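You operate a simulated robot arm through the tools that you are given. There is no shell and no other tool.

You are at the controls of a simulated two-armed robot. One attempt, no reset.

TASK
Pick up the black-banded pipe from the middle shelf of the black shelf unit with one hand, pass it to the other hand and put it on the fourth shelf from the bottom of the black shelf unit.

It is judged by the outcome, as a careful person would: the job done as asked, and still so three seconds after it is handed in. It fails if anything else is knocked over, pushed out of place, dropped, spilled or broken.

THE ROBOT
Two 7-joint arms with two-finger parallel grippers on one trunk, on a base that moves. Base frame: it is fixed to the floor where the robot stands at the start and does not move with it; the origin is under the middle of the robot, x ahead of it, y to its left, z up; the surface under the hand at the start is at about z = 0.96. Readings come in m, degrees, newtons and seconds.
The left shoulder is at the start at [0.031, 0.131, 1.101], the right one opposite. With the tool pointing down near the work surface each hand reaches from about 0.1 to 0.62 m from the robot's upright axis, wherever it stands, measured 20 degrees to its own side. Places, roughly: fourth shelf of the black shelf unit [0.5, 0.4, 1.4]. Payload 1.57 kg a hand.
The tool frame of a hand sits at the grasp point between the pads (the TCP): z along the fingers, y along the line on which they close. The tips reach 0.03 m beyond it. Largest opening 0.08 m; finger width 0.017, thickness 0.012; the body of the gripper, 0.04 by 0.082 m, starts 0.08 m behind the TCP.
Orientation is that of the tool frame in the base frame, as a unit quaternion [w, x, y, z]. With the fingers straight down and closing along the base's y, the tool's x points along the base's -x, its y along +y and its z along -z.

THE INTERFACE
- The arms move only by the tool nudge_tool. It takes "left_series", "right_series" or both (then of equal length, played together; a hand with none holds still); each is text: rows parted by semicolons, each of 7 numbers parted by spaces: the finger opening in m, from 0 to 0.08, then the shift along the tool's x, y, z in units of 40 mm (1.0 is 40 mm), then the turn, a rotation vector about the tool's x, y, z in units of 6 degrees (1.0 is 6 degrees). In form: fingers x y z wx wy wz; .... A call has 1 to 20 rows; each row shifts and turns the commanded pose from where the row before left it, along the tool's axes as they then stand. A call with a number of a shift or a turn outside -1 to 1 is refused whole. Each row takes 0.2 s and may step no farther than 0.05 m and 8.6 degrees from the row before; otherwise, or with a gripper value out of range, the whole call is refused. Where a pose cannot be reached the arm comes as near as it can. A force on the tool above 40 N (or 10 N above the force at the start of the call, whichever is more), or a blocked arm, ends the call early, and 0.2 s more pass. Each finger travels about 0.153 m/s and halts on what it meets, pressing with about 23 N; the grip force reading is that of the motor and also rises with nothing between the fingers. The clock runs only during rows and for 0.2 s after the last one: add rows that do not move to give the fingers time. It gives the time, the measured TCP pose, the force on the tool (base axes), the opening and the grip force at its end, in the units of the frame above (readings bear some noise), with the torque about the TCP (base axes, N m) and any sound that the robot's microphone picked up.
- Cameras (640 x 400 px; columns grow to the right, rows downward): "scene" is now at [0.0841, 0.0326, 1.341]; the picture's right is [0.38, -0.93, 0.02], its down [-0.41, -0.18, -0.89] and it looks along [0.83, 0.33, -0.45] (base axes); focal length 223 px, centre (320, 200). "left" rides on the left gripper at [0.072, 0.007, -0.122] in its tool frame; the picture's right is [-0.09, 1.00, 0.00], its down [-0.84, -0.08, -0.54] and it looks along [-0.54, -0.05, 0.84] (tool axes); focal length 238 px, centre (320, 200). "right" rides on the right gripper at [0.072, -0.006, -0.122] in its tool frame; the picture's right is [0.09, 1.00, 0.00], its down [-0.84, 0.08, -0.54] and it looks along [-0.54, 0.05, 0.84] (tool axes); focal length 238 px, centre (320, 200). There is no depth. A picture from a camera that has moved, and an enlarged one, comes with that camera's place and axes in the base frame and with its lens.
- get_image(camera): a new picture of that camera. It takes no simulated time.
- move_column(by): slides the trunk up (or, below 0, down) by that many m; the arms and the scene camera ride with it, the base frame stays. It gives what a move gives, with no picture.
- drive_base(legs): drives the robot by 1 to 6 legs, each [ahead, left, turn to the left] in m, m and degrees, along the robot's own axes; the way and the turn of a leg run together, so that a leg with both is an arc; at most 1.5 m and 180 degrees a leg. The arms and the cameras ride along, it lands a little off, and it stops where it bumps. It gives what a move gives.
- head_to(pan, tilt): turns the head with the scene camera to pan (to the left, within 86 degrees either way) and tilt (down, from -29 to 69), counted from straight ahead of the robot. It gives what a move gives.
- inspect(camera, box): a new picture of the part [left, top, right, bottom] of that camera's present view, enlarged. It takes no simulated time.
- job_done(): hands the job in; it is judged then, once.

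Nothing tells you exact positions but the pictures and the camera data. Unless the task says otherwise, let go and move clear before handing in.

The tools are called after ">>>" by a JSON object that holds its "fn" and its "kwargs". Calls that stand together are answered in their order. nudge_tool: Moves the arms, as the interface text tells. Its arguments: {"type":"object","properties":{"left_series":{"type":"string"},"right_series":{"type":"string"}},"required":[]} The other tools are called the same way: move_column (by) moves the trunk up or down; drive_base (legs) drives the base; head_to (pan, tilt) turns the head that bears the scene camera; get_image (camera) takes a picture; inspect (camera, box) takes an enlarged picture of a part of a camera's view; job_done () hands the job in.

At the start:

```text
t: 0.0
left_position: [0.2835, 0.416, 1.0105]
left_orientation: [0.02, 0.01, 1.0, 0.0]
left_force: [-0.3, 0.3, 0.0]
left_ft_torque: [-0.03, 0.03, 0.0]
left_finger_gap: 0.0799
left_grip_force: 0.1
right_position: [0.2852, 0.0548, 1.0121]
right_orientation: [0.022, 0.004, 1.0, -0.001]
right_force: [-0.7, 0.5, -0.6]
right_ft_torque: [0.0, -0.02, -0.01]
right_finger_gap: 0.0801
right_grip_force: 0.1
trunk travel left (down, up): [-0.673, 0.267]
robot x, y, heading: [-0.0052, -0.0025, -1.2]
head pan, tilt (commanded): [23.2, 28.8]
```

scene: 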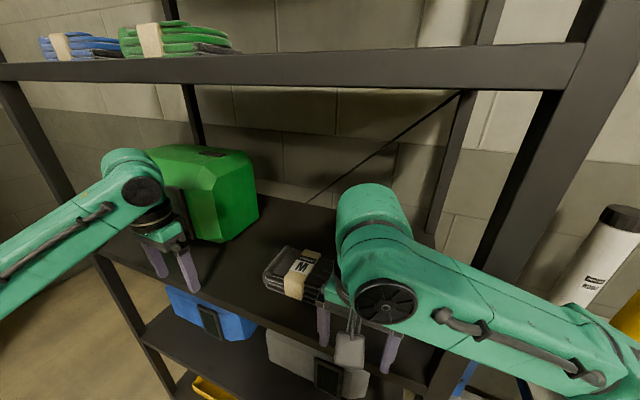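
right: 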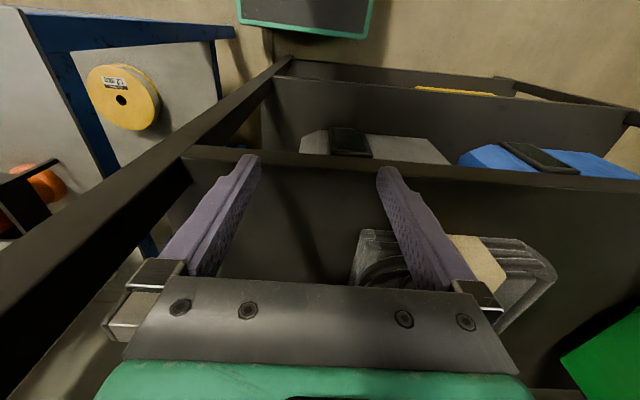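
left: 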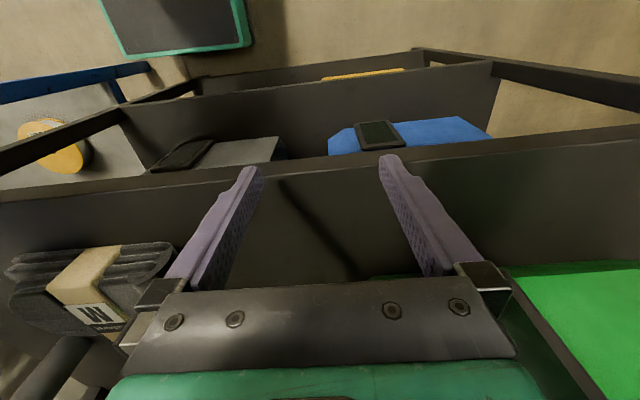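

I see the black shelf unit ahead with a green box and black gloves on the shelf at about hand height, and folded gloves on the shelf above. I do not see the pipe clearly yet, so I will look around with closer pictures first.

>>> {"fn": "inspect", "kwargs": {"camera": "scene", "box": [240, 160, 480, 400]}}

>>> {"fn": "inspect", "kwargs": {"camera": "left", "box": [0, 200, 240, 400]}}

>>> {"fn": "get_image", "kwargs": {"camera": "scene"}}

```text
1.67 times, centred on (360, 280) of scene
camera zoom: at [0.0841, 0.0326, 1.341], right [0.38, -0.93, 0.02], down [-0.41, -0.18, -0.89], along [0.83, 0.33, -0.45], focal length 372 px, centre (253, 67)
```

zoom: 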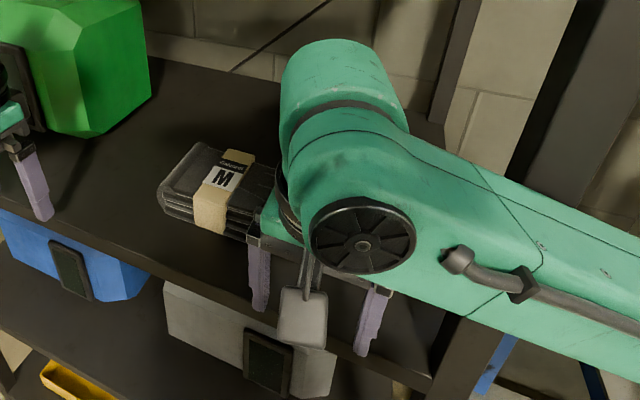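

```text
2.00 times, centred on (120, 300) of left
camera zoom: at [0.207, 0.425, 1.1292], right [0.11, 0.99, 0.0], down [0.81, -0.09, 0.57], along [0.57, -0.06, -0.82], focal length 477 px, centre (720, 0)
```

zoom: 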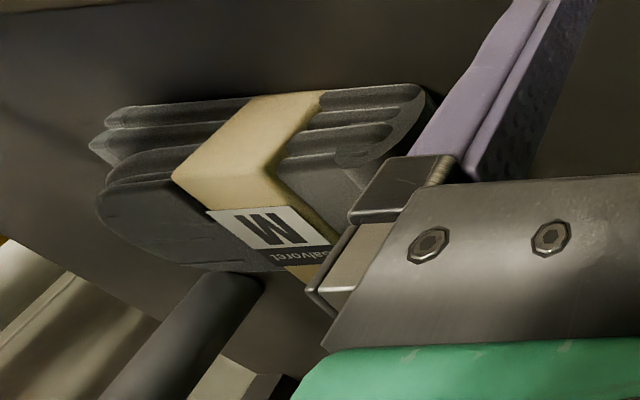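

```text
taken
camera scene: at [0.0841, 0.0326, 1.341], right [0.38, -0.93, 0.02], down [-0.41, -0.18, -0.89], along [0.83, 0.33, -0.45], focal length 223 px, centre (320, 200)
```

scene: 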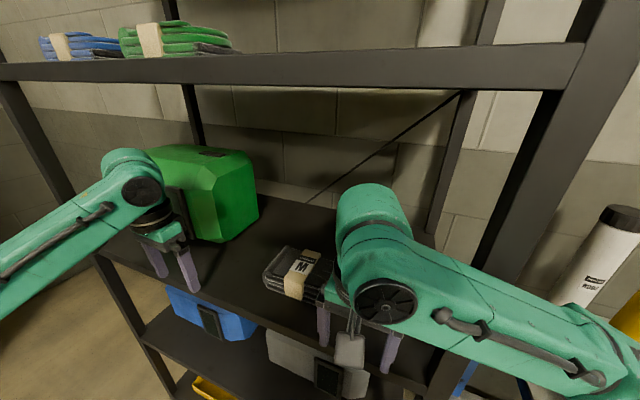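

The right arm hides part of the middle shelf (the surface at z about 0.96, front edge at x about 0.29). I will lift the right hand a little, draw it back and move it aside to see what is behind it.

>>> {"fn": "nudge_tool", "kwargs": {"right_series": "0.08 0.3 0 -0.5 0 0 0; 0.08 0.6 0 -0.5 0 0 0; 0.08 0.8 0 -0.3 0 0 0; 0.08 0.8 -0.3 0 0 0 0; 0.08 0 -0.9 0 0 0 0; 0.08 0 -0.9 0 0 0 0; 0.08 0 -0.9 0 0 0 0; 0.08 0 -0.9 0 0 0 0; 0.08 0 -0.5 0 0 0 0"}}

>>> {"fn": "get_image", "kwargs": {"camera": "scene"}}

>>> {"fn": "get_image", "kwargs": {"camera": "right"}}

```text
t: 2.0
left_position: [0.3184, 0.4133, 1.0001]
left_orientation: [0.0, 0.011, 1.0, 0.0]
left_force: [-0.2, -0.2, 0.1]
left_ft_torque: [0.03, -0.03, -0.01]
left_finger_gap: 0.0802
left_grip_force: 0.0
right_position: [0.2172, -0.0684, 1.0538]
right_orientation: [0.002, 0.004, 1.0, -0.001]
right_force: [-0.1, 0.7, -0.1]
right_ft_torque: [-0.04, 0.01, 0.01]
right_finger_gap: 0.0802
right_grip_force: 0.2
right hand out of reach, approached as far as the arm can: row 8, 9
trunk travel left (down, up): [-0.673, 0.267]
robot x, y, heading: [-0.0037, -0.0073, -0.9]
head pan, tilt (commanded): [23.2, 28.8]
```

```text
taken
camera scene: at [0.1322, 0.0288, 1.3366], right [0.38, -0.93, 0.0], down [-0.45, -0.18, -0.88], along [0.81, 0.33, -0.48], focal length 223 px, centre (320, 200)
```

scene: 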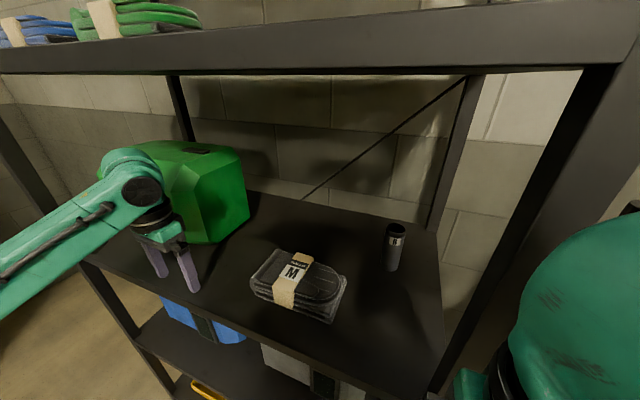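

```text
taken
camera right: at [0.1453, -0.0737, 1.1755], right [-0.08, 1.0, 0.0], down [0.84, 0.07, 0.55], along [0.54, 0.05, -0.84], focal length 238 px, centre (320, 200)
```

right: 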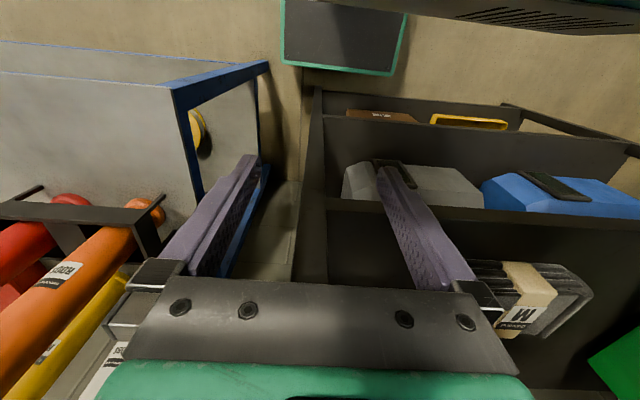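

A small dark upright cylinder with a label stands on the middle shelf near its right back corner, right of the gloves. I'll take enlarged views to check it is the black-banded pipe and to place it.

>>> {"fn": "inspect", "kwargs": {"camera": "scene", "box": [340, 190, 460, 310]}}

>>> {"fn": "inspect", "kwargs": {"camera": "scene", "box": [240, 200, 440, 340]}}

```text
3.33 times, centred on (400, 250) of scene
camera zoom: at [0.1322, 0.0288, 1.3366], right [0.38, -0.93, 0.0], down [-0.45, -0.18, -0.88], along [0.81, 0.33, -0.48], focal length 745 px, centre (53, 33)
```

zoom: 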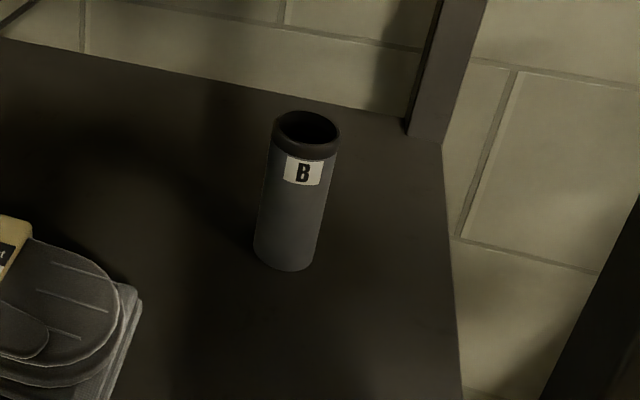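

```text
2.86 times, centred on (340, 270) of scene
camera zoom: at [0.1322, 0.0288, 1.3366], right [0.38, -0.93, 0.0], down [-0.45, -0.18, -0.88], along [0.81, 0.33, -0.48], focal length 638 px, centre (263, 0)
```

zoom: 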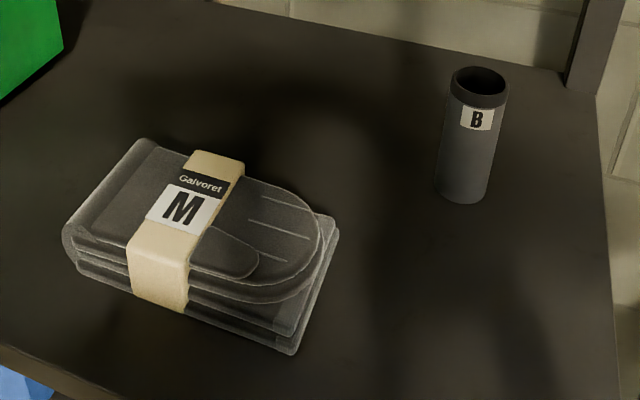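

I found it: a grey pipe with a black band at the top, standing upright at about [0.534, 0.023], bottom at z about 0.96, about 107 mm tall and 40 mm thick. Before moving the base I will draw the left hand back out of the shelf and look round at the floor and the shelf's extents.

>>> {"fn": "nudge_tool", "kwargs": {"left_series": "0.08 0.3 0 -0.6 0 0 0; 0.08 0.6 0 -0.6 0 0 0; 0.08 0.9 0 0 0 0 0; 0.08 0.9 0 0 0 0 0; 0.08 0 0 0 0 0 0"}}

>>> {"fn": "head_to", "kwargs": {"pan": 70, "tilt": 45}}

>>> {"fn": "get_image", "kwargs": {"camera": "scene"}}

>>> {"fn": "head_to", "kwargs": {"pan": 10, "tilt": 65}}

>>> {"fn": "get_image", "kwargs": {"camera": "scene"}}

```text
t: 3.2
left_position: [0.245, 0.4025, 0.9759]
left_orientation: [0.0, 0.011, 1.0, 0.0]
left_force: [0.6, 0.9, 0.2]
left_ft_torque: [0.02, 0.01, 0.0]
left_finger_gap: 0.0799
left_grip_force: 0.0
left hand out of reach, approached as far as the arm can: row 1, 2, 3, 4
right_position: [0.2191, -0.0685, 1.0537]
right_orientation: [0.002, 0.004, 1.0, 0.0]
right_force: [-0.3, -0.6, 0.0]
right_ft_torque: [-0.01, -0.03, 0.02]
right_finger_gap: 0.0799
right_grip_force: 0.0
trunk travel left (down, up): [-0.673, 0.267]
robot x, y, heading: [0.0009, -0.0031, -1.1]
head pan, tilt (commanded): [23.2, 28.8]
```

```text
t: 4.3
left_position: [0.2449, 0.4025, 0.9762]
left_orientation: [0.0, 0.011, 1.0, -0.001]
left_force: [0.3, 0.0, -1.0]
left_ft_torque: [0.02, 0.01, -0.04]
left_finger_gap: 0.08
left_grip_force: 0.1
right_position: [0.2167, -0.0684, 1.0531]
right_orientation: [0.002, 0.005, 1.0, 0.0]
right_force: [0.9, -0.4, 0.3]
right_ft_torque: [-0.04, 0.0, -0.01]
right_finger_gap: 0.0802
right_grip_force: 0.0
trunk travel left (down, up): [-0.673, 0.267]
robot x, y, heading: [-0.0037, -0.0043, -1.2]
head pan, tilt (commanded): [70.0, 45.0]
```

```text
taken
camera scene: at [0.0774, 0.07, 1.3121], right [0.93, -0.36, 0.0], down [-0.26, -0.66, -0.71], along [0.26, 0.66, -0.71], focal length 223 px, centre (320, 200)
```

scene: 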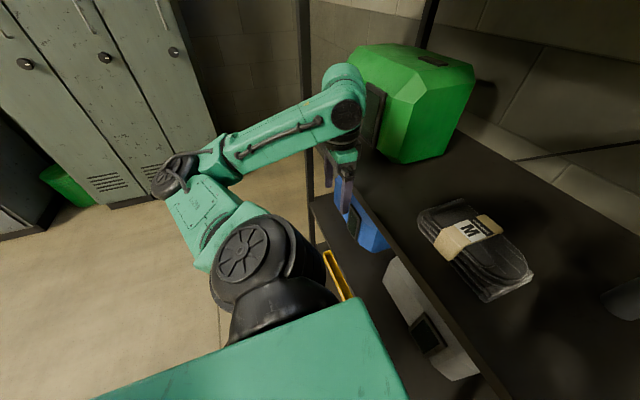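

```text
t: 5.6
left_position: [0.2453, 0.4021, 0.9763]
left_orientation: [0.002, 0.01, 1.0, -0.001]
left_force: [-0.2, 0.0, 1.0]
left_ft_torque: [-0.03, 0.02, -0.03]
left_finger_gap: 0.0802
left_grip_force: 0.1
right_position: [0.2161, -0.069, 1.0526]
right_orientation: [0.001, 0.003, 1.0, 0.0]
right_force: [0.2, 0.7, 0.1]
right_ft_torque: [-0.01, 0.02, 0.01]
right_finger_gap: 0.0799
right_grip_force: 0.1
trunk travel left (down, up): [-0.673, 0.267]
robot x, y, heading: [-0.0025, -0.0055, -1.2]
head pan, tilt (commanded): [10.0, 65.0]
```

```text
taken
camera scene: at [0.1079, 0.0036, 1.2871], right [0.15, -0.99, 0.0], down [-0.9, -0.14, -0.42], along [0.42, 0.07, -0.91], focal length 223 px, centre (320, 200)
```

scene: 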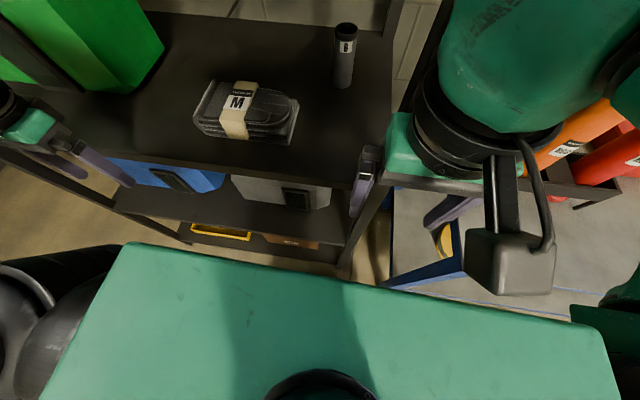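

The floor to the left is clear, and a second view puts the pipe at about [0.533, 0.024, 0.96]. The left hand could not reach its retracted pose out at the side, so I'll bring it in toward the middle, where it reaches better.

>>> {"fn": "nudge_tool", "kwargs": {"left_series": "0.08 0 -0.8 0 0 0 0; 0.08 0 -0.8 0 0 0 0; 0.08 0 -0.8 0 0 0 0; 0.08 0 -0.8 0 0 0 0; 0.08 0 0 0 0 0 0"}}

>>> {"fn": "head_to", "kwargs": {"pan": 0, "tilt": 40}}

>>> {"fn": "get_image", "kwargs": {"camera": "scene"}}

```text
t: 6.8
left_position: [0.2631, 0.3514, 0.9937]
left_orientation: [-0.001, 0.009, 1.0, -0.001]
left_force: [0.3, 0.5, 0.0]
left_ft_torque: [0.01, 0.0, 0.0]
left_finger_gap: 0.0803
left_grip_force: 0.1
left hand out of reach, approached as far as the arm can: row 1, 2, 3, 4
right_position: [0.2185, -0.0669, 1.0528]
right_orientation: [0.003, 0.004, 1.0, -0.001]
right_force: [-0.6, -0.1, 0.2]
right_ft_torque: [-0.01, -0.05, -0.07]
right_finger_gap: 0.0799
right_grip_force: 0.0
trunk travel left (down, up): [-0.673, 0.267]
robot x, y, heading: [-0.0054, -0.0077, -0.9]
head pan, tilt (commanded): [10.0, 65.0]
```

```text
t: 7.7
left_position: [0.2634, 0.3514, 0.9943]
left_orientation: [-0.001, 0.011, 1.0, -0.001]
left_force: [0.2, -0.2, 0.5]
left_ft_torque: [-0.03, 0.05, 0.03]
left_finger_gap: 0.0798
left_grip_force: 0.0
right_position: [0.2172, -0.0687, 1.0542]
right_orientation: [0.002, 0.004, 1.0, 0.0]
right_force: [0.1, 0.1, -0.1]
right_ft_torque: [0.0, 0.01, 0.0]
right_finger_gap: 0.0799
right_grip_force: 0.1
trunk travel left (down, up): [-0.673, 0.267]
robot x, y, heading: [-0.0041, -0.0063, -1.1]
head pan, tilt (commanded): [0.0, 40.0]
```

```text
taken
camera scene: at [0.1329, -0.0076, 1.3193], right [-0.02, -1.0, 0.0], down [-0.64, 0.01, -0.77], along [0.77, -0.02, -0.64], focal length 223 px, centre (320, 200)
```

scene: 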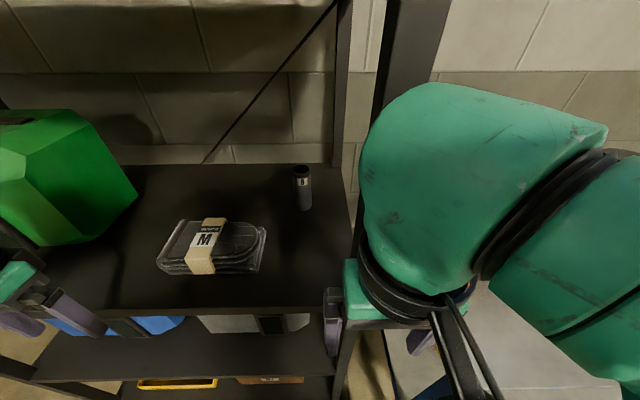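

The left hand is at [0.263, 0.351, 0.994], in front of the shelf edge (x about 0.30), and the right hand is also clear of it. I'll drive the base left about 0.2 m, so that the right arm faces the pipe and stays off the right post and the bin of tubes.

>>> {"fn": "drive_base", "kwargs": {"legs": [[0.0, 0.2, 1.0]]}}

>>> {"fn": "head_to", "kwargs": {"pan": -20, "tilt": 40}}

>>> {"fn": "get_image", "kwargs": {"camera": "scene"}}

>>> {"fn": "get_image", "kwargs": {"camera": "right"}}

```text
t: 9.3
left_position: [0.2518, 0.5481, 0.9963]
left_orientation: [0.003, 0.0, 1.0, 0.002]
left_force: [0.1, -0.8, -0.9]
left_ft_torque: [0.02, 0.06, -0.03]
left_finger_gap: 0.0799
left_grip_force: 0.0
right_position: [0.2142, 0.1271, 1.0544]
right_orientation: [0.006, -0.006, 1.0, 0.004]
right_force: [-0.5, 0.0, 0.0]
right_ft_torque: [-0.03, -0.02, -0.01]
right_finger_gap: 0.0802
right_grip_force: 0.1
trunk travel left (down, up): [-0.673, 0.267]
robot x, y, heading: [-0.0043, 0.1921, -0.2]
head pan, tilt (commanded): [0.0, 40.0]
```

```text
t: 10.1
left_position: [0.2523, 0.5476, 0.9974]
left_orientation: [0.002, 0.0, 1.0, 0.002]
left_force: [0.3, 0.1, -0.4]
left_ft_torque: [0.0, 0.0, 0.0]
left_finger_gap: 0.0797
left_grip_force: 0.1
right_position: [0.2153, 0.1275, 1.056]
right_orientation: [0.006, -0.006, 1.0, 0.003]
right_force: [0.0, -0.1, 0.4]
right_ft_torque: [0.01, 0.01, -0.01]
right_finger_gap: 0.0801
right_grip_force: 0.1
trunk travel left (down, up): [-0.673, 0.267]
robot x, y, heading: [-0.0035, 0.1885, -0.0]
head pan, tilt (commanded): [-20.0, 40.0]
```

```text
taken
camera scene: at [0.1221, 0.156, 1.32], right [-0.34, -0.94, -0.01], down [-0.6, 0.22, -0.77], along [0.72, -0.26, -0.64], focal length 223 px, centre (320, 200)
```

scene: 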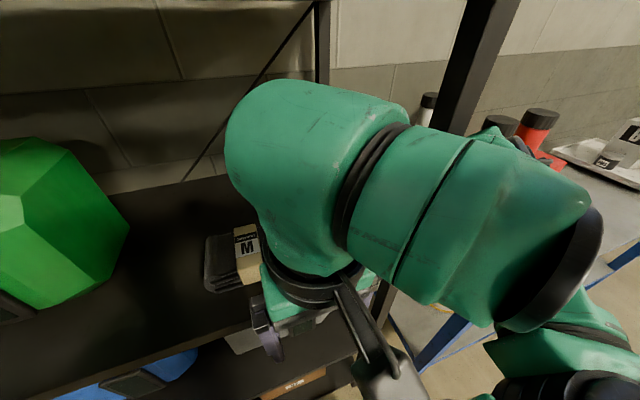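

```text
taken
camera right: at [0.1419, 0.1196, 1.1763], right [-0.1, 0.99, 0.01], down [0.83, 0.08, 0.55], along [0.55, 0.06, -0.83], focal length 238 px, centre (320, 200)
```

right: 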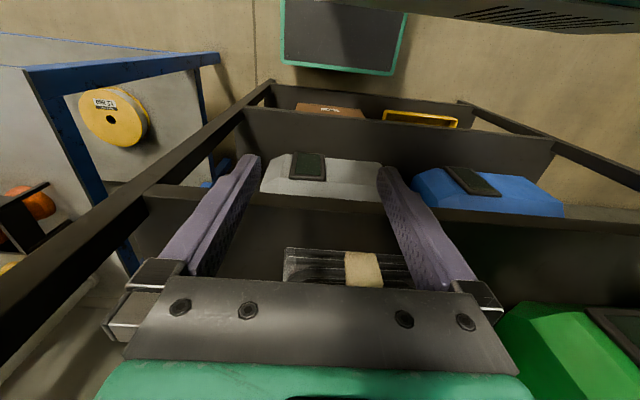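

The base is now at y about 0.19 and the shelf looks undisturbed. I need room to turn the hands, so before backing up I'll check both sides and behind with the head.

>>> {"fn": "head_to", "kwargs": {"pan": 86, "tilt": 30}}

>>> {"fn": "get_image", "kwargs": {"camera": "scene"}}

>>> {"fn": "head_to", "kwargs": {"pan": -86, "tilt": 30}}

>>> {"fn": "get_image", "kwargs": {"camera": "scene"}}

```text
t: 12.0
left_position: [0.2519, 0.548, 0.9967]
left_orientation: [0.002, 0.0, 1.0, 0.003]
left_force: [0.9, -0.1, -0.4]
left_ft_torque: [-0.05, -0.04, 0.0]
left_finger_gap: 0.0799
left_grip_force: 0.0
right_position: [0.2139, 0.1274, 1.0536]
right_orientation: [0.005, -0.006, 1.0, 0.004]
right_force: [0.7, -0.2, -0.3]
right_ft_torque: [0.0, 0.01, -0.04]
right_finger_gap: 0.0799
right_grip_force: 0.1
trunk travel left (down, up): [-0.673, 0.267]
robot x, y, heading: [-0.0019, 0.1915, -0.0]
head pan, tilt (commanded): [85.9, 30.0]
```

```text
taken
camera scene: at [0.0485, 0.2749, 1.3356], right [1.0, -0.07, 0.01], down [-0.03, -0.49, -0.87], along [0.06, 0.87, -0.49], focal length 223 px, centre (320, 200)
```

scene: 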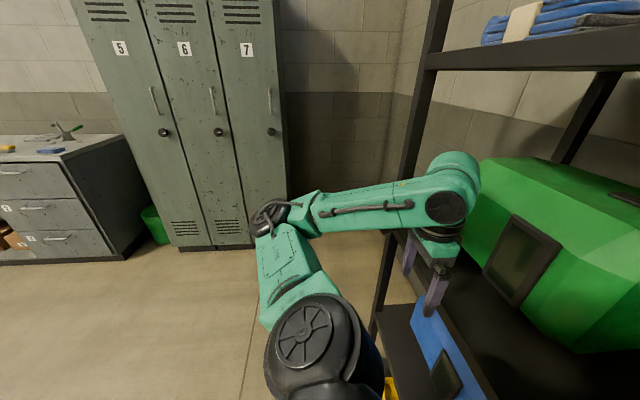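

```text
t: 14.6
left_position: [0.2528, 0.5486, 0.998]
left_orientation: [0.002, 0.0, 1.0, 0.002]
left_force: [0.3, 0.4, -1.1]
left_ft_torque: [0.02, 0.0, -0.01]
left_finger_gap: 0.0801
left_grip_force: 0.0
right_position: [0.215, 0.1274, 1.0542]
right_orientation: [0.006, -0.007, 1.0, 0.003]
right_force: [-0.4, 0.9, 0.9]
right_ft_torque: [0.02, 0.05, -0.02]
right_finger_gap: 0.08
right_grip_force: 0.0
trunk travel left (down, up): [-0.673, 0.267]
robot x, y, heading: [0.0002, 0.1927, 0.2]
head pan, tilt (commanded): [-85.9, 30.0]
```

```text
taken
camera scene: at [0.0487, 0.0944, 1.3345], right [-1.0, -0.07, -0.01], down [-0.03, 0.5, -0.86], along [0.07, -0.86, -0.5], focal length 223 px, centre (320, 200)
```

scene: 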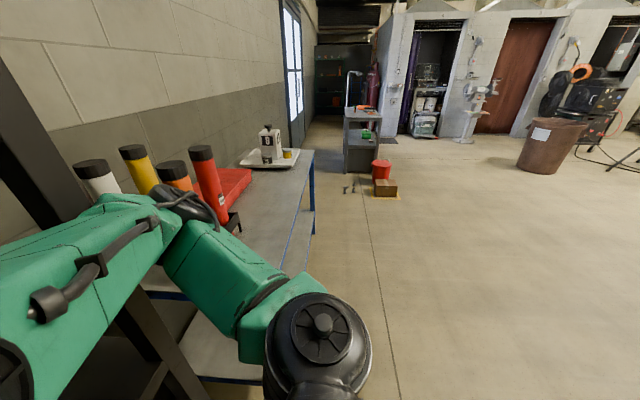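

Behind and beside the robot there is plenty of free floor. I'll back up 0.3 m to get room in front of the chest.

>>> {"fn": "drive_base", "kwargs": {"legs": [[-0.3, 0.0, 0.0]]}}

>>> {"fn": "head_to", "kwargs": {"pan": 0, "tilt": 35}}

>>> {"fn": "get_image", "kwargs": {"camera": "scene"}}

```text
t: 16.6
left_position: [-0.0333, 0.5526, 0.9939]
left_orientation: [-0.001, 0.004, 1.0, -0.001]
left_force: [0.0, -0.7, 0.8]
left_ft_torque: [0.0, 0.02, 0.0]
left_finger_gap: 0.0799
left_grip_force: 0.1
right_position: [-0.0746, 0.1314, 1.0531]
right_orientation: [0.002, -0.002, 1.0, 0.0]
right_force: [0.2, 0.1, -0.5]
right_ft_torque: [0.01, -0.03, 0.01]
right_finger_gap: 0.0799
right_grip_force: 0.1
trunk travel left (down, up): [-0.673, 0.267]
robot x, y, heading: [-0.298, 0.192, -0.3]
head pan, tilt (commanded): [-85.9, 30.0]
```

```text
t: 18.2
left_position: [-0.0345, 0.5526, 0.9936]
left_orientation: [-0.001, 0.004, 1.0, -0.001]
left_force: [-0.4, 0.3, 0.0]
left_ft_torque: [-0.02, -0.02, -0.03]
left_finger_gap: 0.0799
left_grip_force: 0.1
right_position: [-0.0741, 0.1323, 1.0544]
right_orientation: [0.003, -0.001, 1.0, 0.0]
right_force: [-0.4, -0.1, 0.4]
right_ft_torque: [-0.03, 0.0, 0.0]
right_finger_gap: 0.08
right_grip_force: 0.0
trunk travel left (down, up): [-0.673, 0.267]
robot x, y, heading: [-0.296, 0.1909, -0.6]
head pan, tilt (commanded): [0.0, 35.0]
```

```text
taken
camera scene: at [-0.157, 0.1916, 1.3269], right [-0.01, -1.0, 0.0], down [-0.57, 0.0, -0.82], along [0.82, -0.01, -0.57], focal length 223 px, centre (320, 200)
```

scene: 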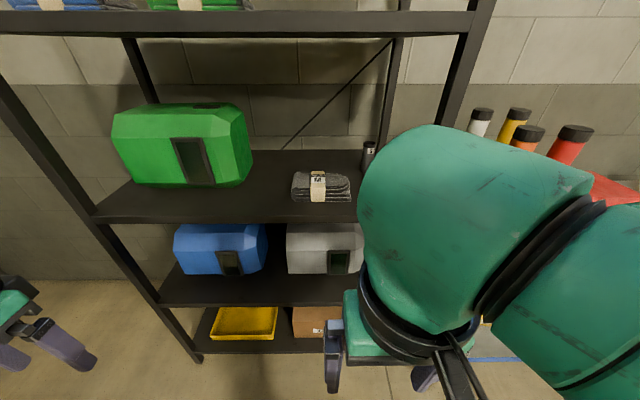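

Five shelf levels are plain now: the pipe stands on the third (middle), and the fourth is the one with the folded gloves. I'll move both hands out in front of the robot, clear of the shelf, and tilt them to point forward and down at about 42 degrees.

>>> {"fn": "nudge_tool", "kwargs": {"right_series": "0.08 -1 -0.5 0 0 0 0; 0.08 -1 -0.5 0 0 0 0; 0.08 -1 -0.5 0 0 0 0; 0.08 -1 -0.5 0 0 0 0; 0.08 -1 -0.5 0 0 0 0; 0.08 0 0 0 0 -1 0; 0.08 0 0 0 0 -1 0; 0.08 0 0 0 0 -1 0; 0.08 0 0 0 0 -1 0; 0.08 0 0 0 0 -1 0; 0.08 0 0 0 0 -1 0; 0.08 0 0 0 0 -1 0; 0.08 0 0 0 0 -1 0; 0.08 0 0 0 0 0 0", "left_series": "0.08 -0.6 -0.5 -0.3 0 0 0; 0.08 -0.6 -0.5 -0.3 0 0 0; 0.08 -0.6 -0.5 -0.3 0 0 0; 0.08 -0.6 -0.5 -0.3 0 0 0; 0.08 -0.6 -0.5 -0.3 0 0 0; 0.08 0 0 0 0 -1 0; 0.08 0 0 0 0 -1 0; 0.08 0 0 0 0 -1 0; 0.08 0 0 0 0 -1 0; 0.08 0 0 0 0 -1 0; 0.08 0 0 0 0 -1 0; 0.08 0 0 0 0 -1 0; 0.08 0 0 0 0 -1 0; 0.08 0 0 0 0 0 0"}}

>>> {"fn": "get_image", "kwargs": {"camera": "scene"}}

>>> {"fn": "get_image", "kwargs": {"camera": "right"}}

```text
t: 21.2
left_position: [0.1181, 0.4629, 1.0763]
left_orientation: [0.306, 0.003, 0.952, -0.002]
left_force: [0.4, 0.1, 0.3]
left_ft_torque: [0.01, 0.04, -0.01]
left_finger_gap: 0.0802
left_grip_force: 0.0
left hand out of reach, approached as far as the arm can: row 10, 11, 12, 13
right_position: [0.1259, 0.0329, 1.0537]
right_orientation: [0.286, -0.002, 0.958, 0.002]
right_force: [0.2, 0.3, -0.1]
right_ft_torque: [0.03, -0.03, -0.01]
right_finger_gap: 0.0798
right_grip_force: 0.2
right hand out of reach, approached as far as the arm can: row 11, 12, 13
trunk travel left (down, up): [-0.673, 0.267]
robot x, y, heading: [-0.2933, 0.1976, -0.4]
head pan, tilt (commanded): [0.0, 35.0]
```

```text
taken
camera scene: at [-0.1569, 0.1917, 1.3269], right [-0.01, -1.0, 0.0], down [-0.57, 0.0, -0.82], along [0.82, -0.01, -0.57], focal length 223 px, centre (320, 200)
```

scene: 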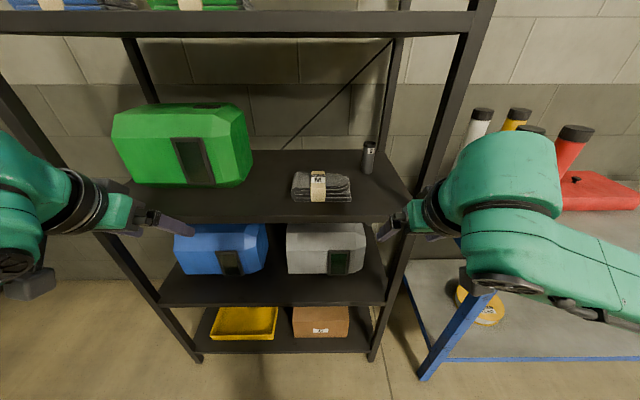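

```text
taken
camera right: at [-0.0008, 0.026, 1.1174], right [-0.08, 1.0, -0.05], down [0.4, 0.08, 0.91], along [0.91, 0.05, -0.41], focal length 238 px, centre (320, 200)
```

right: 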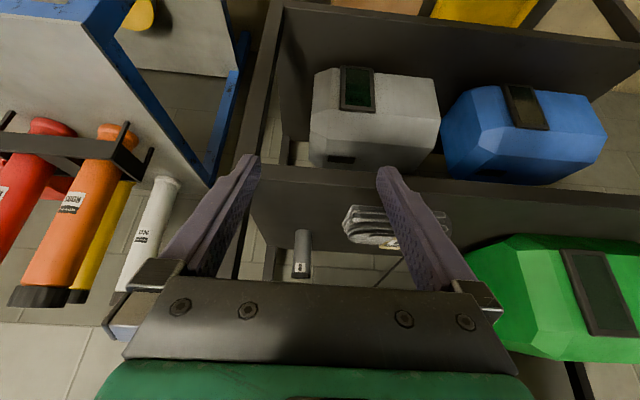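

The hands are tilted about 33 degrees forward, and the arms are limited in tilting further this close to the body. I'll drive forward and left to about [-0.12, 0.35], so that the right arm can extend past the post toward the pipe with its elbow clear. Both hands will end up just at the shelf's front opening, above the surface.

>>> {"fn": "drive_base", "kwargs": {"legs": [[0.17, 0.155, 0.4]]}}

>>> {"fn": "head_to", "kwargs": {"pan": -15, "tilt": 35}}

>>> {"fn": "get_image", "kwargs": {"camera": "scene"}}

>>> {"fn": "get_image", "kwargs": {"camera": "right"}}

```text
t: 22.9
left_position: [0.2866, 0.6153, 1.0765]
left_orientation: [0.307, 0.003, 0.952, -0.002]
left_force: [-0.4, -0.1, 0.1]
left_ft_torque: [0.03, 0.02, -0.01]
left_finger_gap: 0.0802
left_grip_force: 0.0
right_position: [0.2952, 0.1854, 1.054]
right_orientation: [0.287, -0.003, 0.958, 0.002]
right_force: [-0.4, -0.3, -0.3]
right_ft_torque: [0.02, 0.01, 0.01]
right_finger_gap: 0.0802
right_grip_force: 0.0
trunk travel left (down, up): [-0.673, 0.267]
robot x, y, heading: [-0.1272, 0.3457, -0.2]
head pan, tilt (commanded): [0.0, 35.0]
```

```text
t: 23.7
left_position: [0.2874, 0.6158, 1.0771]
left_orientation: [0.306, 0.002, 0.952, -0.001]
left_force: [0.8, 0.3, -1.0]
left_ft_torque: [-0.01, -0.01, -0.02]
left_finger_gap: 0.08
left_grip_force: 0.0
right_position: [0.2952, 0.1864, 1.0538]
right_orientation: [0.286, -0.004, 0.958, 0.002]
right_force: [0.5, -0.7, 0.1]
right_ft_torque: [0.04, 0.03, -0.01]
right_finger_gap: 0.0799
right_grip_force: 0.1
trunk travel left (down, up): [-0.673, 0.267]
robot x, y, heading: [-0.1273, 0.3476, -0.3]
head pan, tilt (commanded): [-15.0, 35.0]
```

```text
taken
camera scene: at [0.0096, 0.3213, 1.3269], right [-0.26, -0.96, 0.0], down [-0.55, 0.15, -0.82], along [0.79, -0.22, -0.57], focal length 223 px, centre (320, 200)
```

scene: 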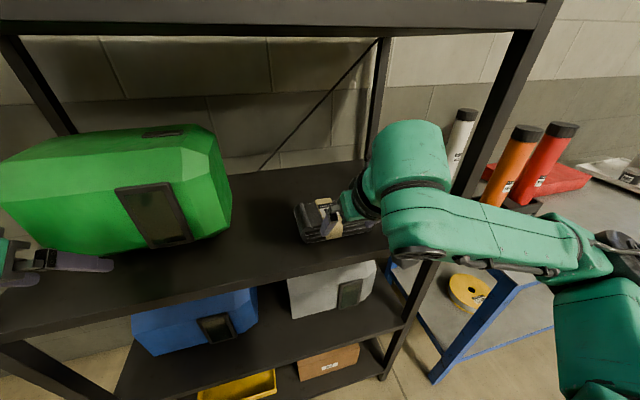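

```text
taken
camera right: at [0.1693, 0.1787, 1.1174], right [-0.08, 1.0, -0.05], down [0.4, 0.08, 0.91], along [0.91, 0.06, -0.41], focal length 238 px, centre (320, 200)
```

right: 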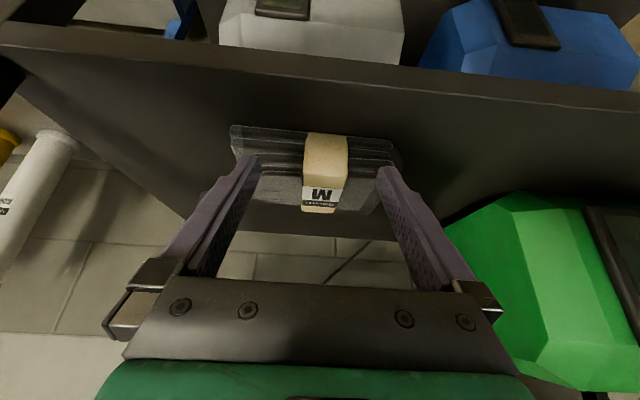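

The elbow has room, but a stance further left and nearer would keep the forearm farther from the right post. First I'll raise the right hand slightly, shift and yaw it 15 degrees to the right, and bring the left hand inward. Then I'll drive.

>>> {"fn": "nudge_tool", "kwargs": {"right_series": "0.08 -0.09 -0.83 -0.14 0 0 0; 0.08 -0.09 -0.83 -0.14 0 0 0; 0.08 -0.09 -0.83 -0.14 0 0 0; 0.08 0 0 0 0.456 0 0.697; 0.08 0 0 0 0.456 0 0.697; 0.08 0 0 0 0.456 0 0.697; 0.08 0 0 0 0 0 0", "left_series": "0.08 0 -0.9 0 0 0 0; 0.08 0 -0.9 0 0 0 0; 0.08 0 -0.9 0 0 0 0; 0.08 0 -0.9 0 0 0 0; 0.08 0 0 0 0 0 0; 0.08 0 0 0 0 0 0; 0.08 0 0 0 0 0 0"}}

>>> {"fn": "get_image", "kwargs": {"camera": "scene"}}

```text
t: 25.3
left_position: [0.2897, 0.5187, 1.0795]
left_orientation: [0.308, 0.002, 0.951, -0.001]
left_force: [-0.1, 0.0, -0.5]
left_ft_torque: [-0.01, 0.0, 0.02]
left_finger_gap: 0.0799
left_grip_force: 0.0
left hand out of reach, approached as far as the arm can: row 1, 2, 3
right_position: [0.2963, 0.0845, 1.0733]
right_orientation: [0.285, 0.122, 0.95, -0.035]
right_force: [-0.2, 0.2, -0.3]
right_ft_torque: [0.02, 0.01, 0.04]
right_finger_gap: 0.0802
right_grip_force: 0.1
trunk travel left (down, up): [-0.673, 0.267]
robot x, y, heading: [-0.1314, 0.3455, -0.1]
head pan, tilt (commanded): [-15.0, 35.0]
```

```text
taken
camera scene: at [0.0086, 0.3193, 1.327], right [-0.26, -0.96, 0.0], down [-0.55, 0.15, -0.82], along [0.79, -0.22, -0.57], focal length 223 px, centre (320, 200)
```

scene: 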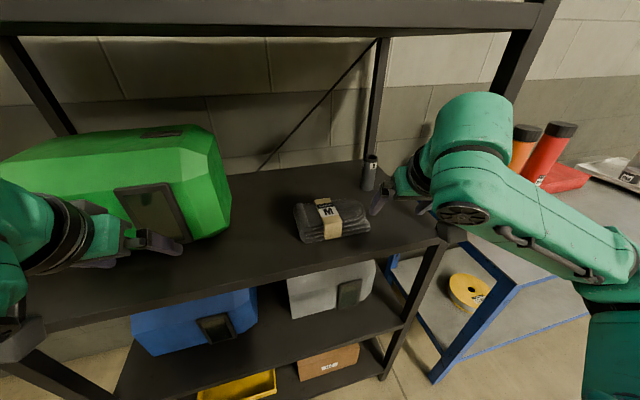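

The right hand is now yawed about 14 degrees to the right, and the pipe is clearly visible behind it. I'll enlarge it for another position fix, then drive.

>>> {"fn": "inspect", "kwargs": {"camera": "scene", "box": [290, 130, 450, 250]}}

>>> {"fn": "drive_base", "kwargs": {"legs": [[0.078, 0.1, 0.1]]}}

>>> {"fn": "get_image", "kwargs": {"camera": "scene"}}

>>> {"fn": "get_image", "kwargs": {"camera": "right"}}

```text
3.33 times, centred on (370, 190) of scene
camera zoom: at [0.0086, 0.3193, 1.327], right [-0.26, -0.96, 0.0], down [-0.55, 0.15, -0.82], along [0.79, -0.22, -0.57], focal length 745 px, centre (153, 233)
```

zoom: 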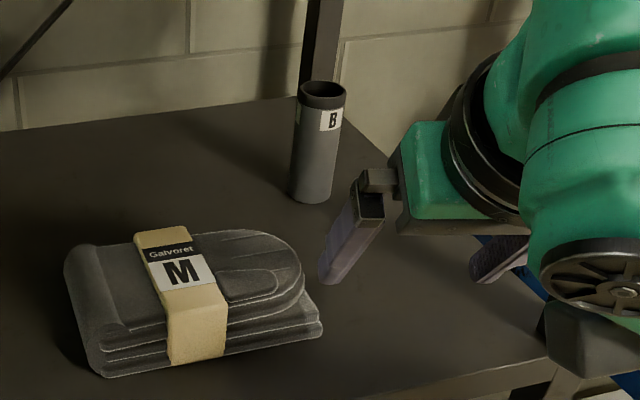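

```text
t: 26.6
left_position: [0.3653, 0.6192, 1.0807]
left_orientation: [0.309, 0.001, 0.951, 0.0]
left_force: [0.0, 0.4, 1.1]
left_ft_torque: [0.01, 0.01, 0.02]
left_finger_gap: 0.0799
left_grip_force: 0.0
right_position: [0.3742, 0.1853, 1.0744]
right_orientation: [0.285, 0.122, 0.95, -0.036]
right_force: [0.2, 0.1, -0.3]
right_ft_torque: [-0.03, 0.0, 0.03]
right_finger_gap: 0.08
right_grip_force: 0.1
trunk travel left (down, up): [-0.673, 0.267]
robot x, y, heading: [-0.0459, 0.4437, -0.1]
head pan, tilt (commanded): [-15.0, 35.0]
```

```text
taken
camera scene: at [0.0869, 0.4193, 1.327], right [-0.26, -0.97, 0.0], down [-0.55, 0.15, -0.82], along [0.79, -0.21, -0.57], focal length 223 px, centre (320, 200)
```

scene: 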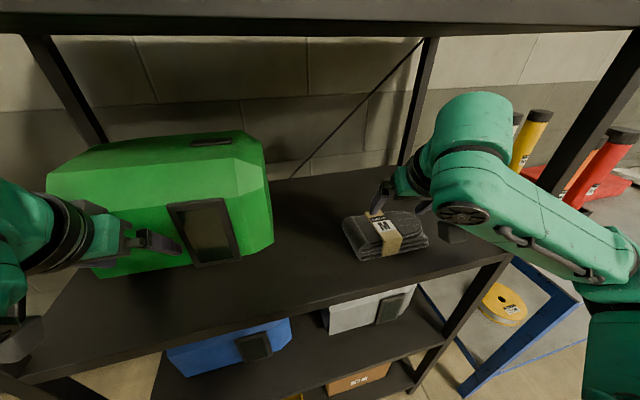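

```text
taken
camera right: at [0.2504, 0.2105, 1.1368], right [0.17, 0.98, -0.05], down [0.41, -0.03, 0.91], along [0.9, -0.18, -0.41], focal length 238 px, centre (320, 200)
```

right: 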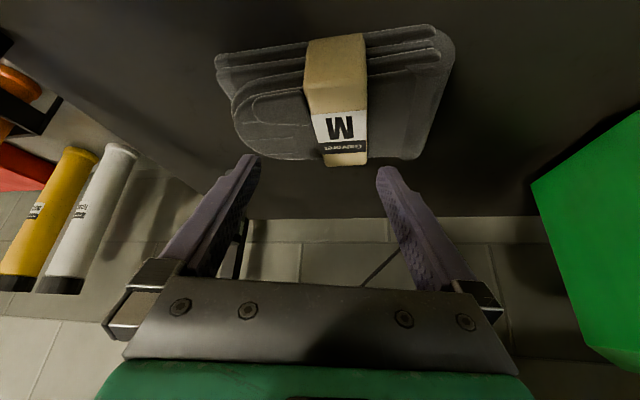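

The pipe's base fixes to about [0.537, 0.021], with its top near z 1.063. The right hand hangs safely above the gloves, so I'll now move it sideways to a pre-grasp spot in front of the pipe.

>>> {"fn": "nudge_tool", "kwargs": {"right_series": "0.08 -0.411 -0.744 0.268 0 0 0; 0.08 -0.411 -0.744 0.268 0 0 0; 0.08 -0.411 -0.744 0.268 0 0 0; 0.08 -0.411 -0.744 0.268 0 0 0; 0.08 0 0 0 0 0 0"}}

>>> {"fn": "get_image", "kwargs": {"camera": "scene"}}

>>> {"fn": "get_image", "kwargs": {"camera": "right"}}

```text
t: 27.8
left_position: [0.3672, 0.6203, 1.0784]
left_orientation: [0.307, 0.001, 0.952, -0.001]
left_force: [-0.5, -0.1, -0.3]
left_ft_torque: [-0.01, 0.01, 0.0]
left_finger_gap: 0.0801
left_grip_force: 0.1
right_position: [0.4224, 0.0506, 1.0732]
right_orientation: [0.284, 0.122, 0.95, -0.036]
right_force: [-0.5, 0.4, 1.1]
right_ft_torque: [-0.02, 0.0, 0.01]
right_finger_gap: 0.08
right_grip_force: 0.0
trunk travel left (down, up): [-0.673, 0.267]
robot x, y, heading: [-0.0491, 0.4425, -0.5]
head pan, tilt (commanded): [-15.0, 35.0]
```

```text
taken
camera scene: at [0.0879, 0.4213, 1.3269], right [-0.26, -0.97, 0.0], down [-0.55, 0.15, -0.82], along [0.79, -0.21, -0.57], focal length 223 px, centre (320, 200)
```

scene: 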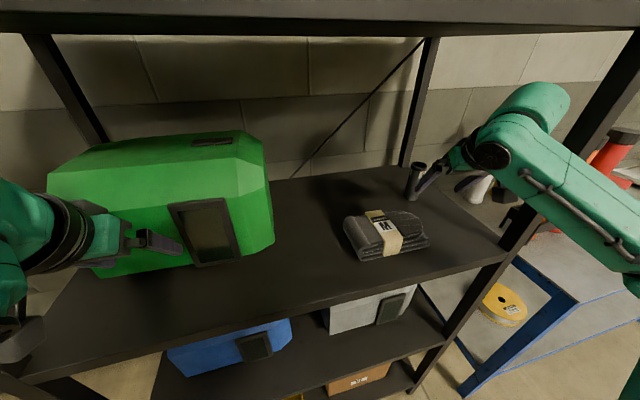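

```text
taken
camera right: at [0.298, 0.076, 1.1361], right [0.17, 0.98, -0.05], down [0.41, -0.03, 0.91], along [0.9, -0.18, -0.41], focal length 238 px, centre (320, 200)
```

right: 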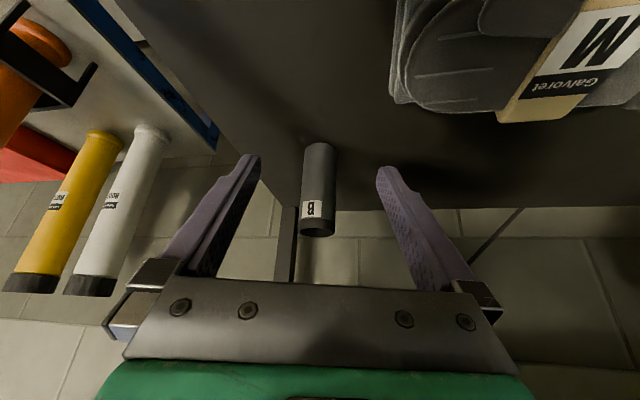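

The pipe is nicely framed between the open right fingers, at about [0.539, 0.025], some 5 mm left of the hand's mid-plane. I'll correct sideways and advance three quarters of the way, then look again.

>>> {"fn": "nudge_tool", "kwargs": {"right_series": "0.08 -0.498 0.1125 0.5525 0 0 0; 0.08 -0.498 0 0.5525 0 0 0; 0.08 -0.498 0 0.5525 0 0 0; 0.08 0 0 0 0 0 0"}}

>>> {"fn": "get_image", "kwargs": {"camera": "right"}}

>>> {"fn": "inspect", "kwargs": {"camera": "scene", "box": [340, 100, 580, 260]}}

```text
t: 28.8
left_position: [0.3673, 0.6202, 1.0809]
left_orientation: [0.307, 0.002, 0.952, -0.001]
left_force: [-0.3, 0.7, 0.7]
left_ft_torque: [0.03, -0.01, -0.02]
left_finger_gap: 0.08
left_grip_force: 0.1
right_position: [0.5074, 0.0308, 1.0528]
right_orientation: [0.284, 0.12, 0.95, -0.036]
right_force: [0.2, 0.3, -0.3]
right_ft_torque: [0.04, -0.01, -0.01]
right_finger_gap: 0.0798
right_grip_force: 0.1
trunk travel left (down, up): [-0.673, 0.267]
robot x, y, heading: [-0.048, 0.4396, -0.2]
head pan, tilt (commanded): [-15.0, 35.0]
```

```text
taken
camera right: at [0.3824, 0.0573, 1.1156], right [0.17, 0.98, -0.05], down [0.41, -0.03, 0.91], along [0.9, -0.18, -0.41], focal length 238 px, centre (320, 200)
```

right: 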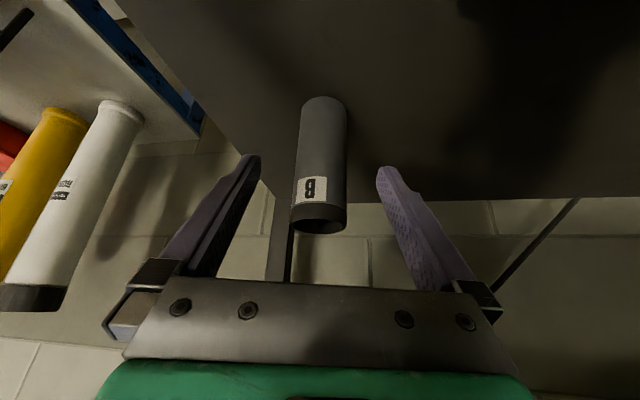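

```text
2.50 times, centred on (460, 180) of scene
camera zoom: at [0.0875, 0.4204, 1.3269], right [-0.26, -0.97, 0.0], down [-0.55, 0.15, -0.82], along [0.79, -0.21, -0.57], focal length 558 px, centre (-30, 250)
```

zoom: 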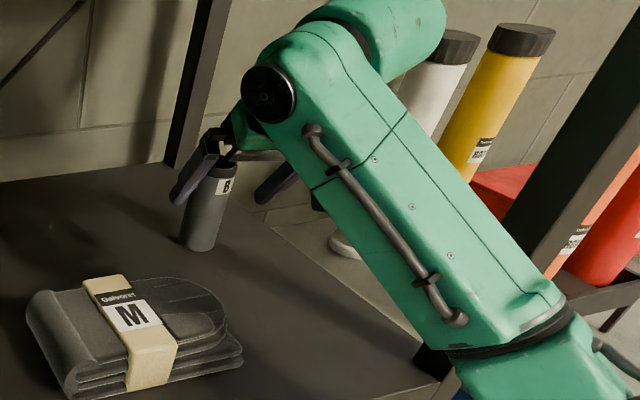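

The pipe is centred within 2 mm and sits about 27 mm ahead of the grasp point, and the forearm is clear of the post. I'll advance the rest of the way, look at it, and close in the next step.

>>> {"fn": "nudge_tool", "kwargs": {"right_series": "0.08 -0.342 0.052 0.57 0 0 0; 0.08 0 0 0 0 0 0"}}

>>> {"fn": "get_image", "kwargs": {"camera": "right"}}

>>> {"fn": "inspect", "kwargs": {"camera": "scene", "box": [370, 130, 490, 210]}}

```text
t: 29.4
left_position: [0.3673, 0.6197, 1.0802]
left_orientation: [0.308, 0.002, 0.951, -0.002]
left_force: [-1.1, 0.2, -0.2]
left_ft_torque: [0.02, -0.02, 0.02]
left_finger_gap: 0.0798
left_grip_force: 0.1
right_position: [0.5296, 0.0273, 1.0417]
right_orientation: [0.285, 0.122, 0.95, -0.035]
right_force: [-1.0, -0.6, 0.2]
right_ft_torque: [0.03, -0.01, 0.03]
right_finger_gap: 0.0801
right_grip_force: 0.0
trunk travel left (down, up): [-0.673, 0.267]
robot x, y, heading: [-0.0494, 0.4423, -0.2]
head pan, tilt (commanded): [-15.0, 35.0]
```

```text
taken
camera right: at [0.4051, 0.0539, 1.1042], right [0.18, 0.98, -0.05], down [0.41, -0.03, 0.91], along [0.9, -0.18, -0.41], focal length 238 px, centre (320, 200)
```

right: 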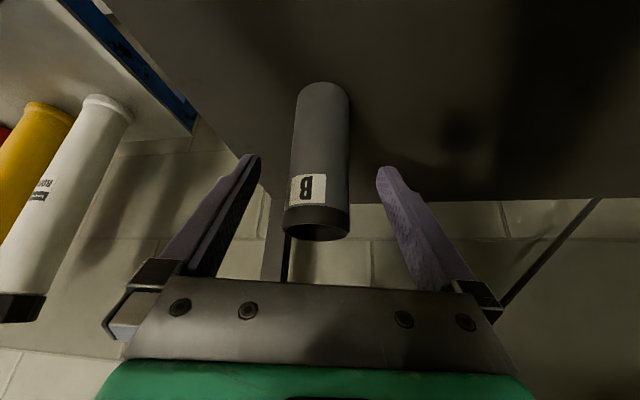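

```text
5.00 times, centred on (430, 170) of scene
camera zoom: at [0.087, 0.4204, 1.327], right [-0.26, -0.97, 0.0], down [-0.55, 0.15, -0.82], along [0.79, -0.21, -0.57], focal length 1117 px, centre (-230, 350)
```

zoom: 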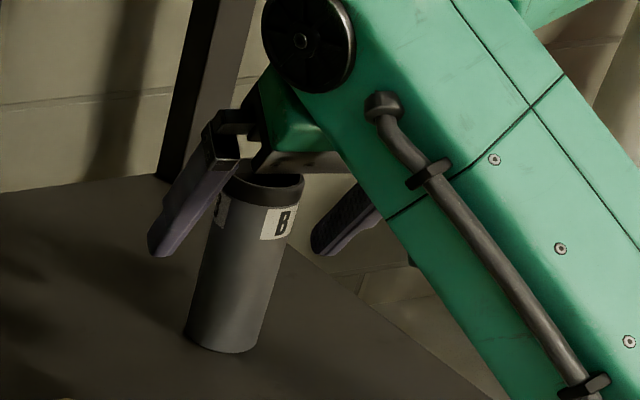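

The pipe axis is now at the grasp point, within about 3 mm, with the fingers on either side of its upper part. I'll close the right fingers.

>>> {"fn": "nudge_tool", "kwargs": {"right_series": "0.05 0 0 0 0 0 0; 0.03 0 0 0 0 0 0; 0.0 0 0 0 0 0 0; 0.0 0 0 0 0 0 0; 0.0 0 0 0 0 0 0"}}

>>> {"fn": "get_image", "kwargs": {"camera": "right"}}

>>> {"fn": "inspect", "kwargs": {"camera": "scene", "box": [370, 130, 490, 210]}}

```text
t: 30.6
left_position: [0.3688, 0.6202, 1.0793]
left_orientation: [0.308, 0.002, 0.952, -0.002]
left_force: [0.0, 0.8, 0.0]
left_ft_torque: [0.02, 0.03, -0.02]
left_finger_gap: 0.0799
left_grip_force: 0.0
right_position: [0.5298, 0.0276, 1.0398]
right_orientation: [0.283, 0.121, 0.951, -0.035]
right_force: [-0.6, 0.6, 0.0]
right_ft_torque: [0.53, -0.15, 0.15]
right_finger_gap: 0.0382
right_grip_force: 22.5
trunk travel left (down, up): [-0.673, 0.267]
robot x, y, heading: [-0.0522, 0.444, -0.3]
head pan, tilt (commanded): [-15.0, 35.0]
```

```text
taken
camera right: at [0.4058, 0.0541, 1.1039], right [0.17, 0.98, -0.05], down [0.41, -0.03, 0.91], along [0.9, -0.18, -0.41], focal length 238 px, centre (320, 200)
```

right: 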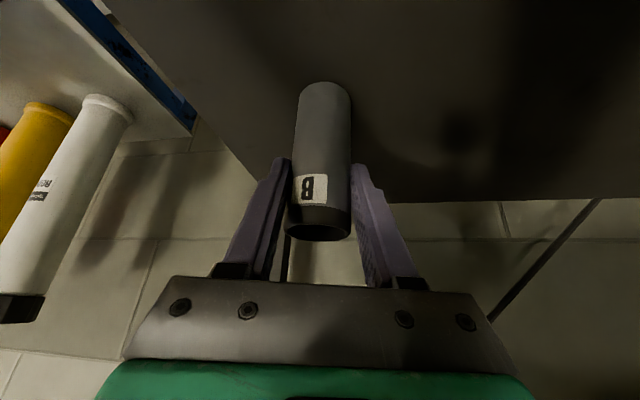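

```text
5.00 times, centred on (430, 170) of scene
camera zoom: at [0.0881, 0.4206, 1.3269], right [-0.26, -0.97, 0.0], down [-0.55, 0.15, -0.82], along [0.79, -0.21, -0.57], focal length 1117 px, centre (-230, 350)
```

zoom: 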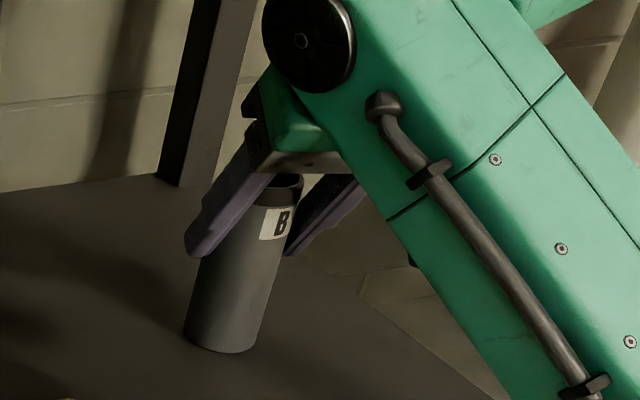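

The right hand holds the pipe (gap 38 mm, grip 22.5 N) and it still stands upright. I'll lift it 35 mm straight up.

>>> {"fn": "nudge_tool", "kwargs": {"right_series": "0.0 -0.24 0 -0.365 0 0 0; 0.0 -0.24 0 -0.365 0 0 0; 0.0 0 0 0 0 0 0"}}

>>> {"fn": "get_image", "kwargs": {"camera": "right"}}

>>> {"fn": "get_image", "kwargs": {"camera": "scene"}}

```text
t: 31.4
left_position: [0.3683, 0.6198, 1.081]
left_orientation: [0.307, 0.002, 0.952, 0.0]
left_force: [0.2, -0.3, -0.5]
left_ft_torque: [-0.01, -0.01, 0.0]
left_finger_gap: 0.0803
left_grip_force: 0.1
right_position: [0.5301, 0.0297, 1.0748]
right_orientation: [0.283, 0.121, 0.951, -0.035]
right_force: [-0.2, -0.6, -3.0]
right_ft_torque: [0.03, 0.02, 0.01]
right_finger_gap: 0.038
right_grip_force: 22.8
trunk travel left (down, up): [-0.673, 0.267]
robot x, y, heading: [-0.0481, 0.4432, -0.4]
head pan, tilt (commanded): [-15.0, 35.0]
```

```text
taken
camera right: at [0.4056, 0.0546, 1.138], right [0.17, 0.98, -0.05], down [0.41, -0.03, 0.91], along [0.9, -0.18, -0.41], focal length 238 px, centre (320, 200)
```

right: 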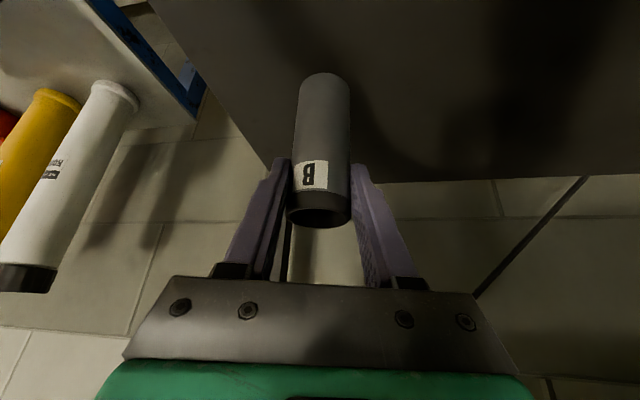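

```text
taken
camera scene: at [0.0885, 0.4198, 1.3268], right [-0.26, -0.97, 0.0], down [-0.55, 0.15, -0.82], along [0.79, -0.21, -0.57], focal length 223 px, centre (320, 200)
```

scene: 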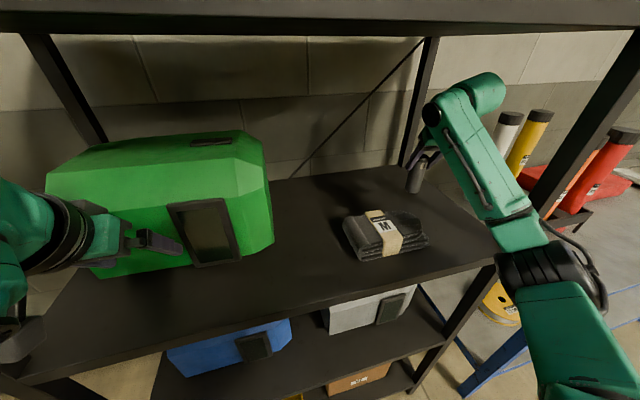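

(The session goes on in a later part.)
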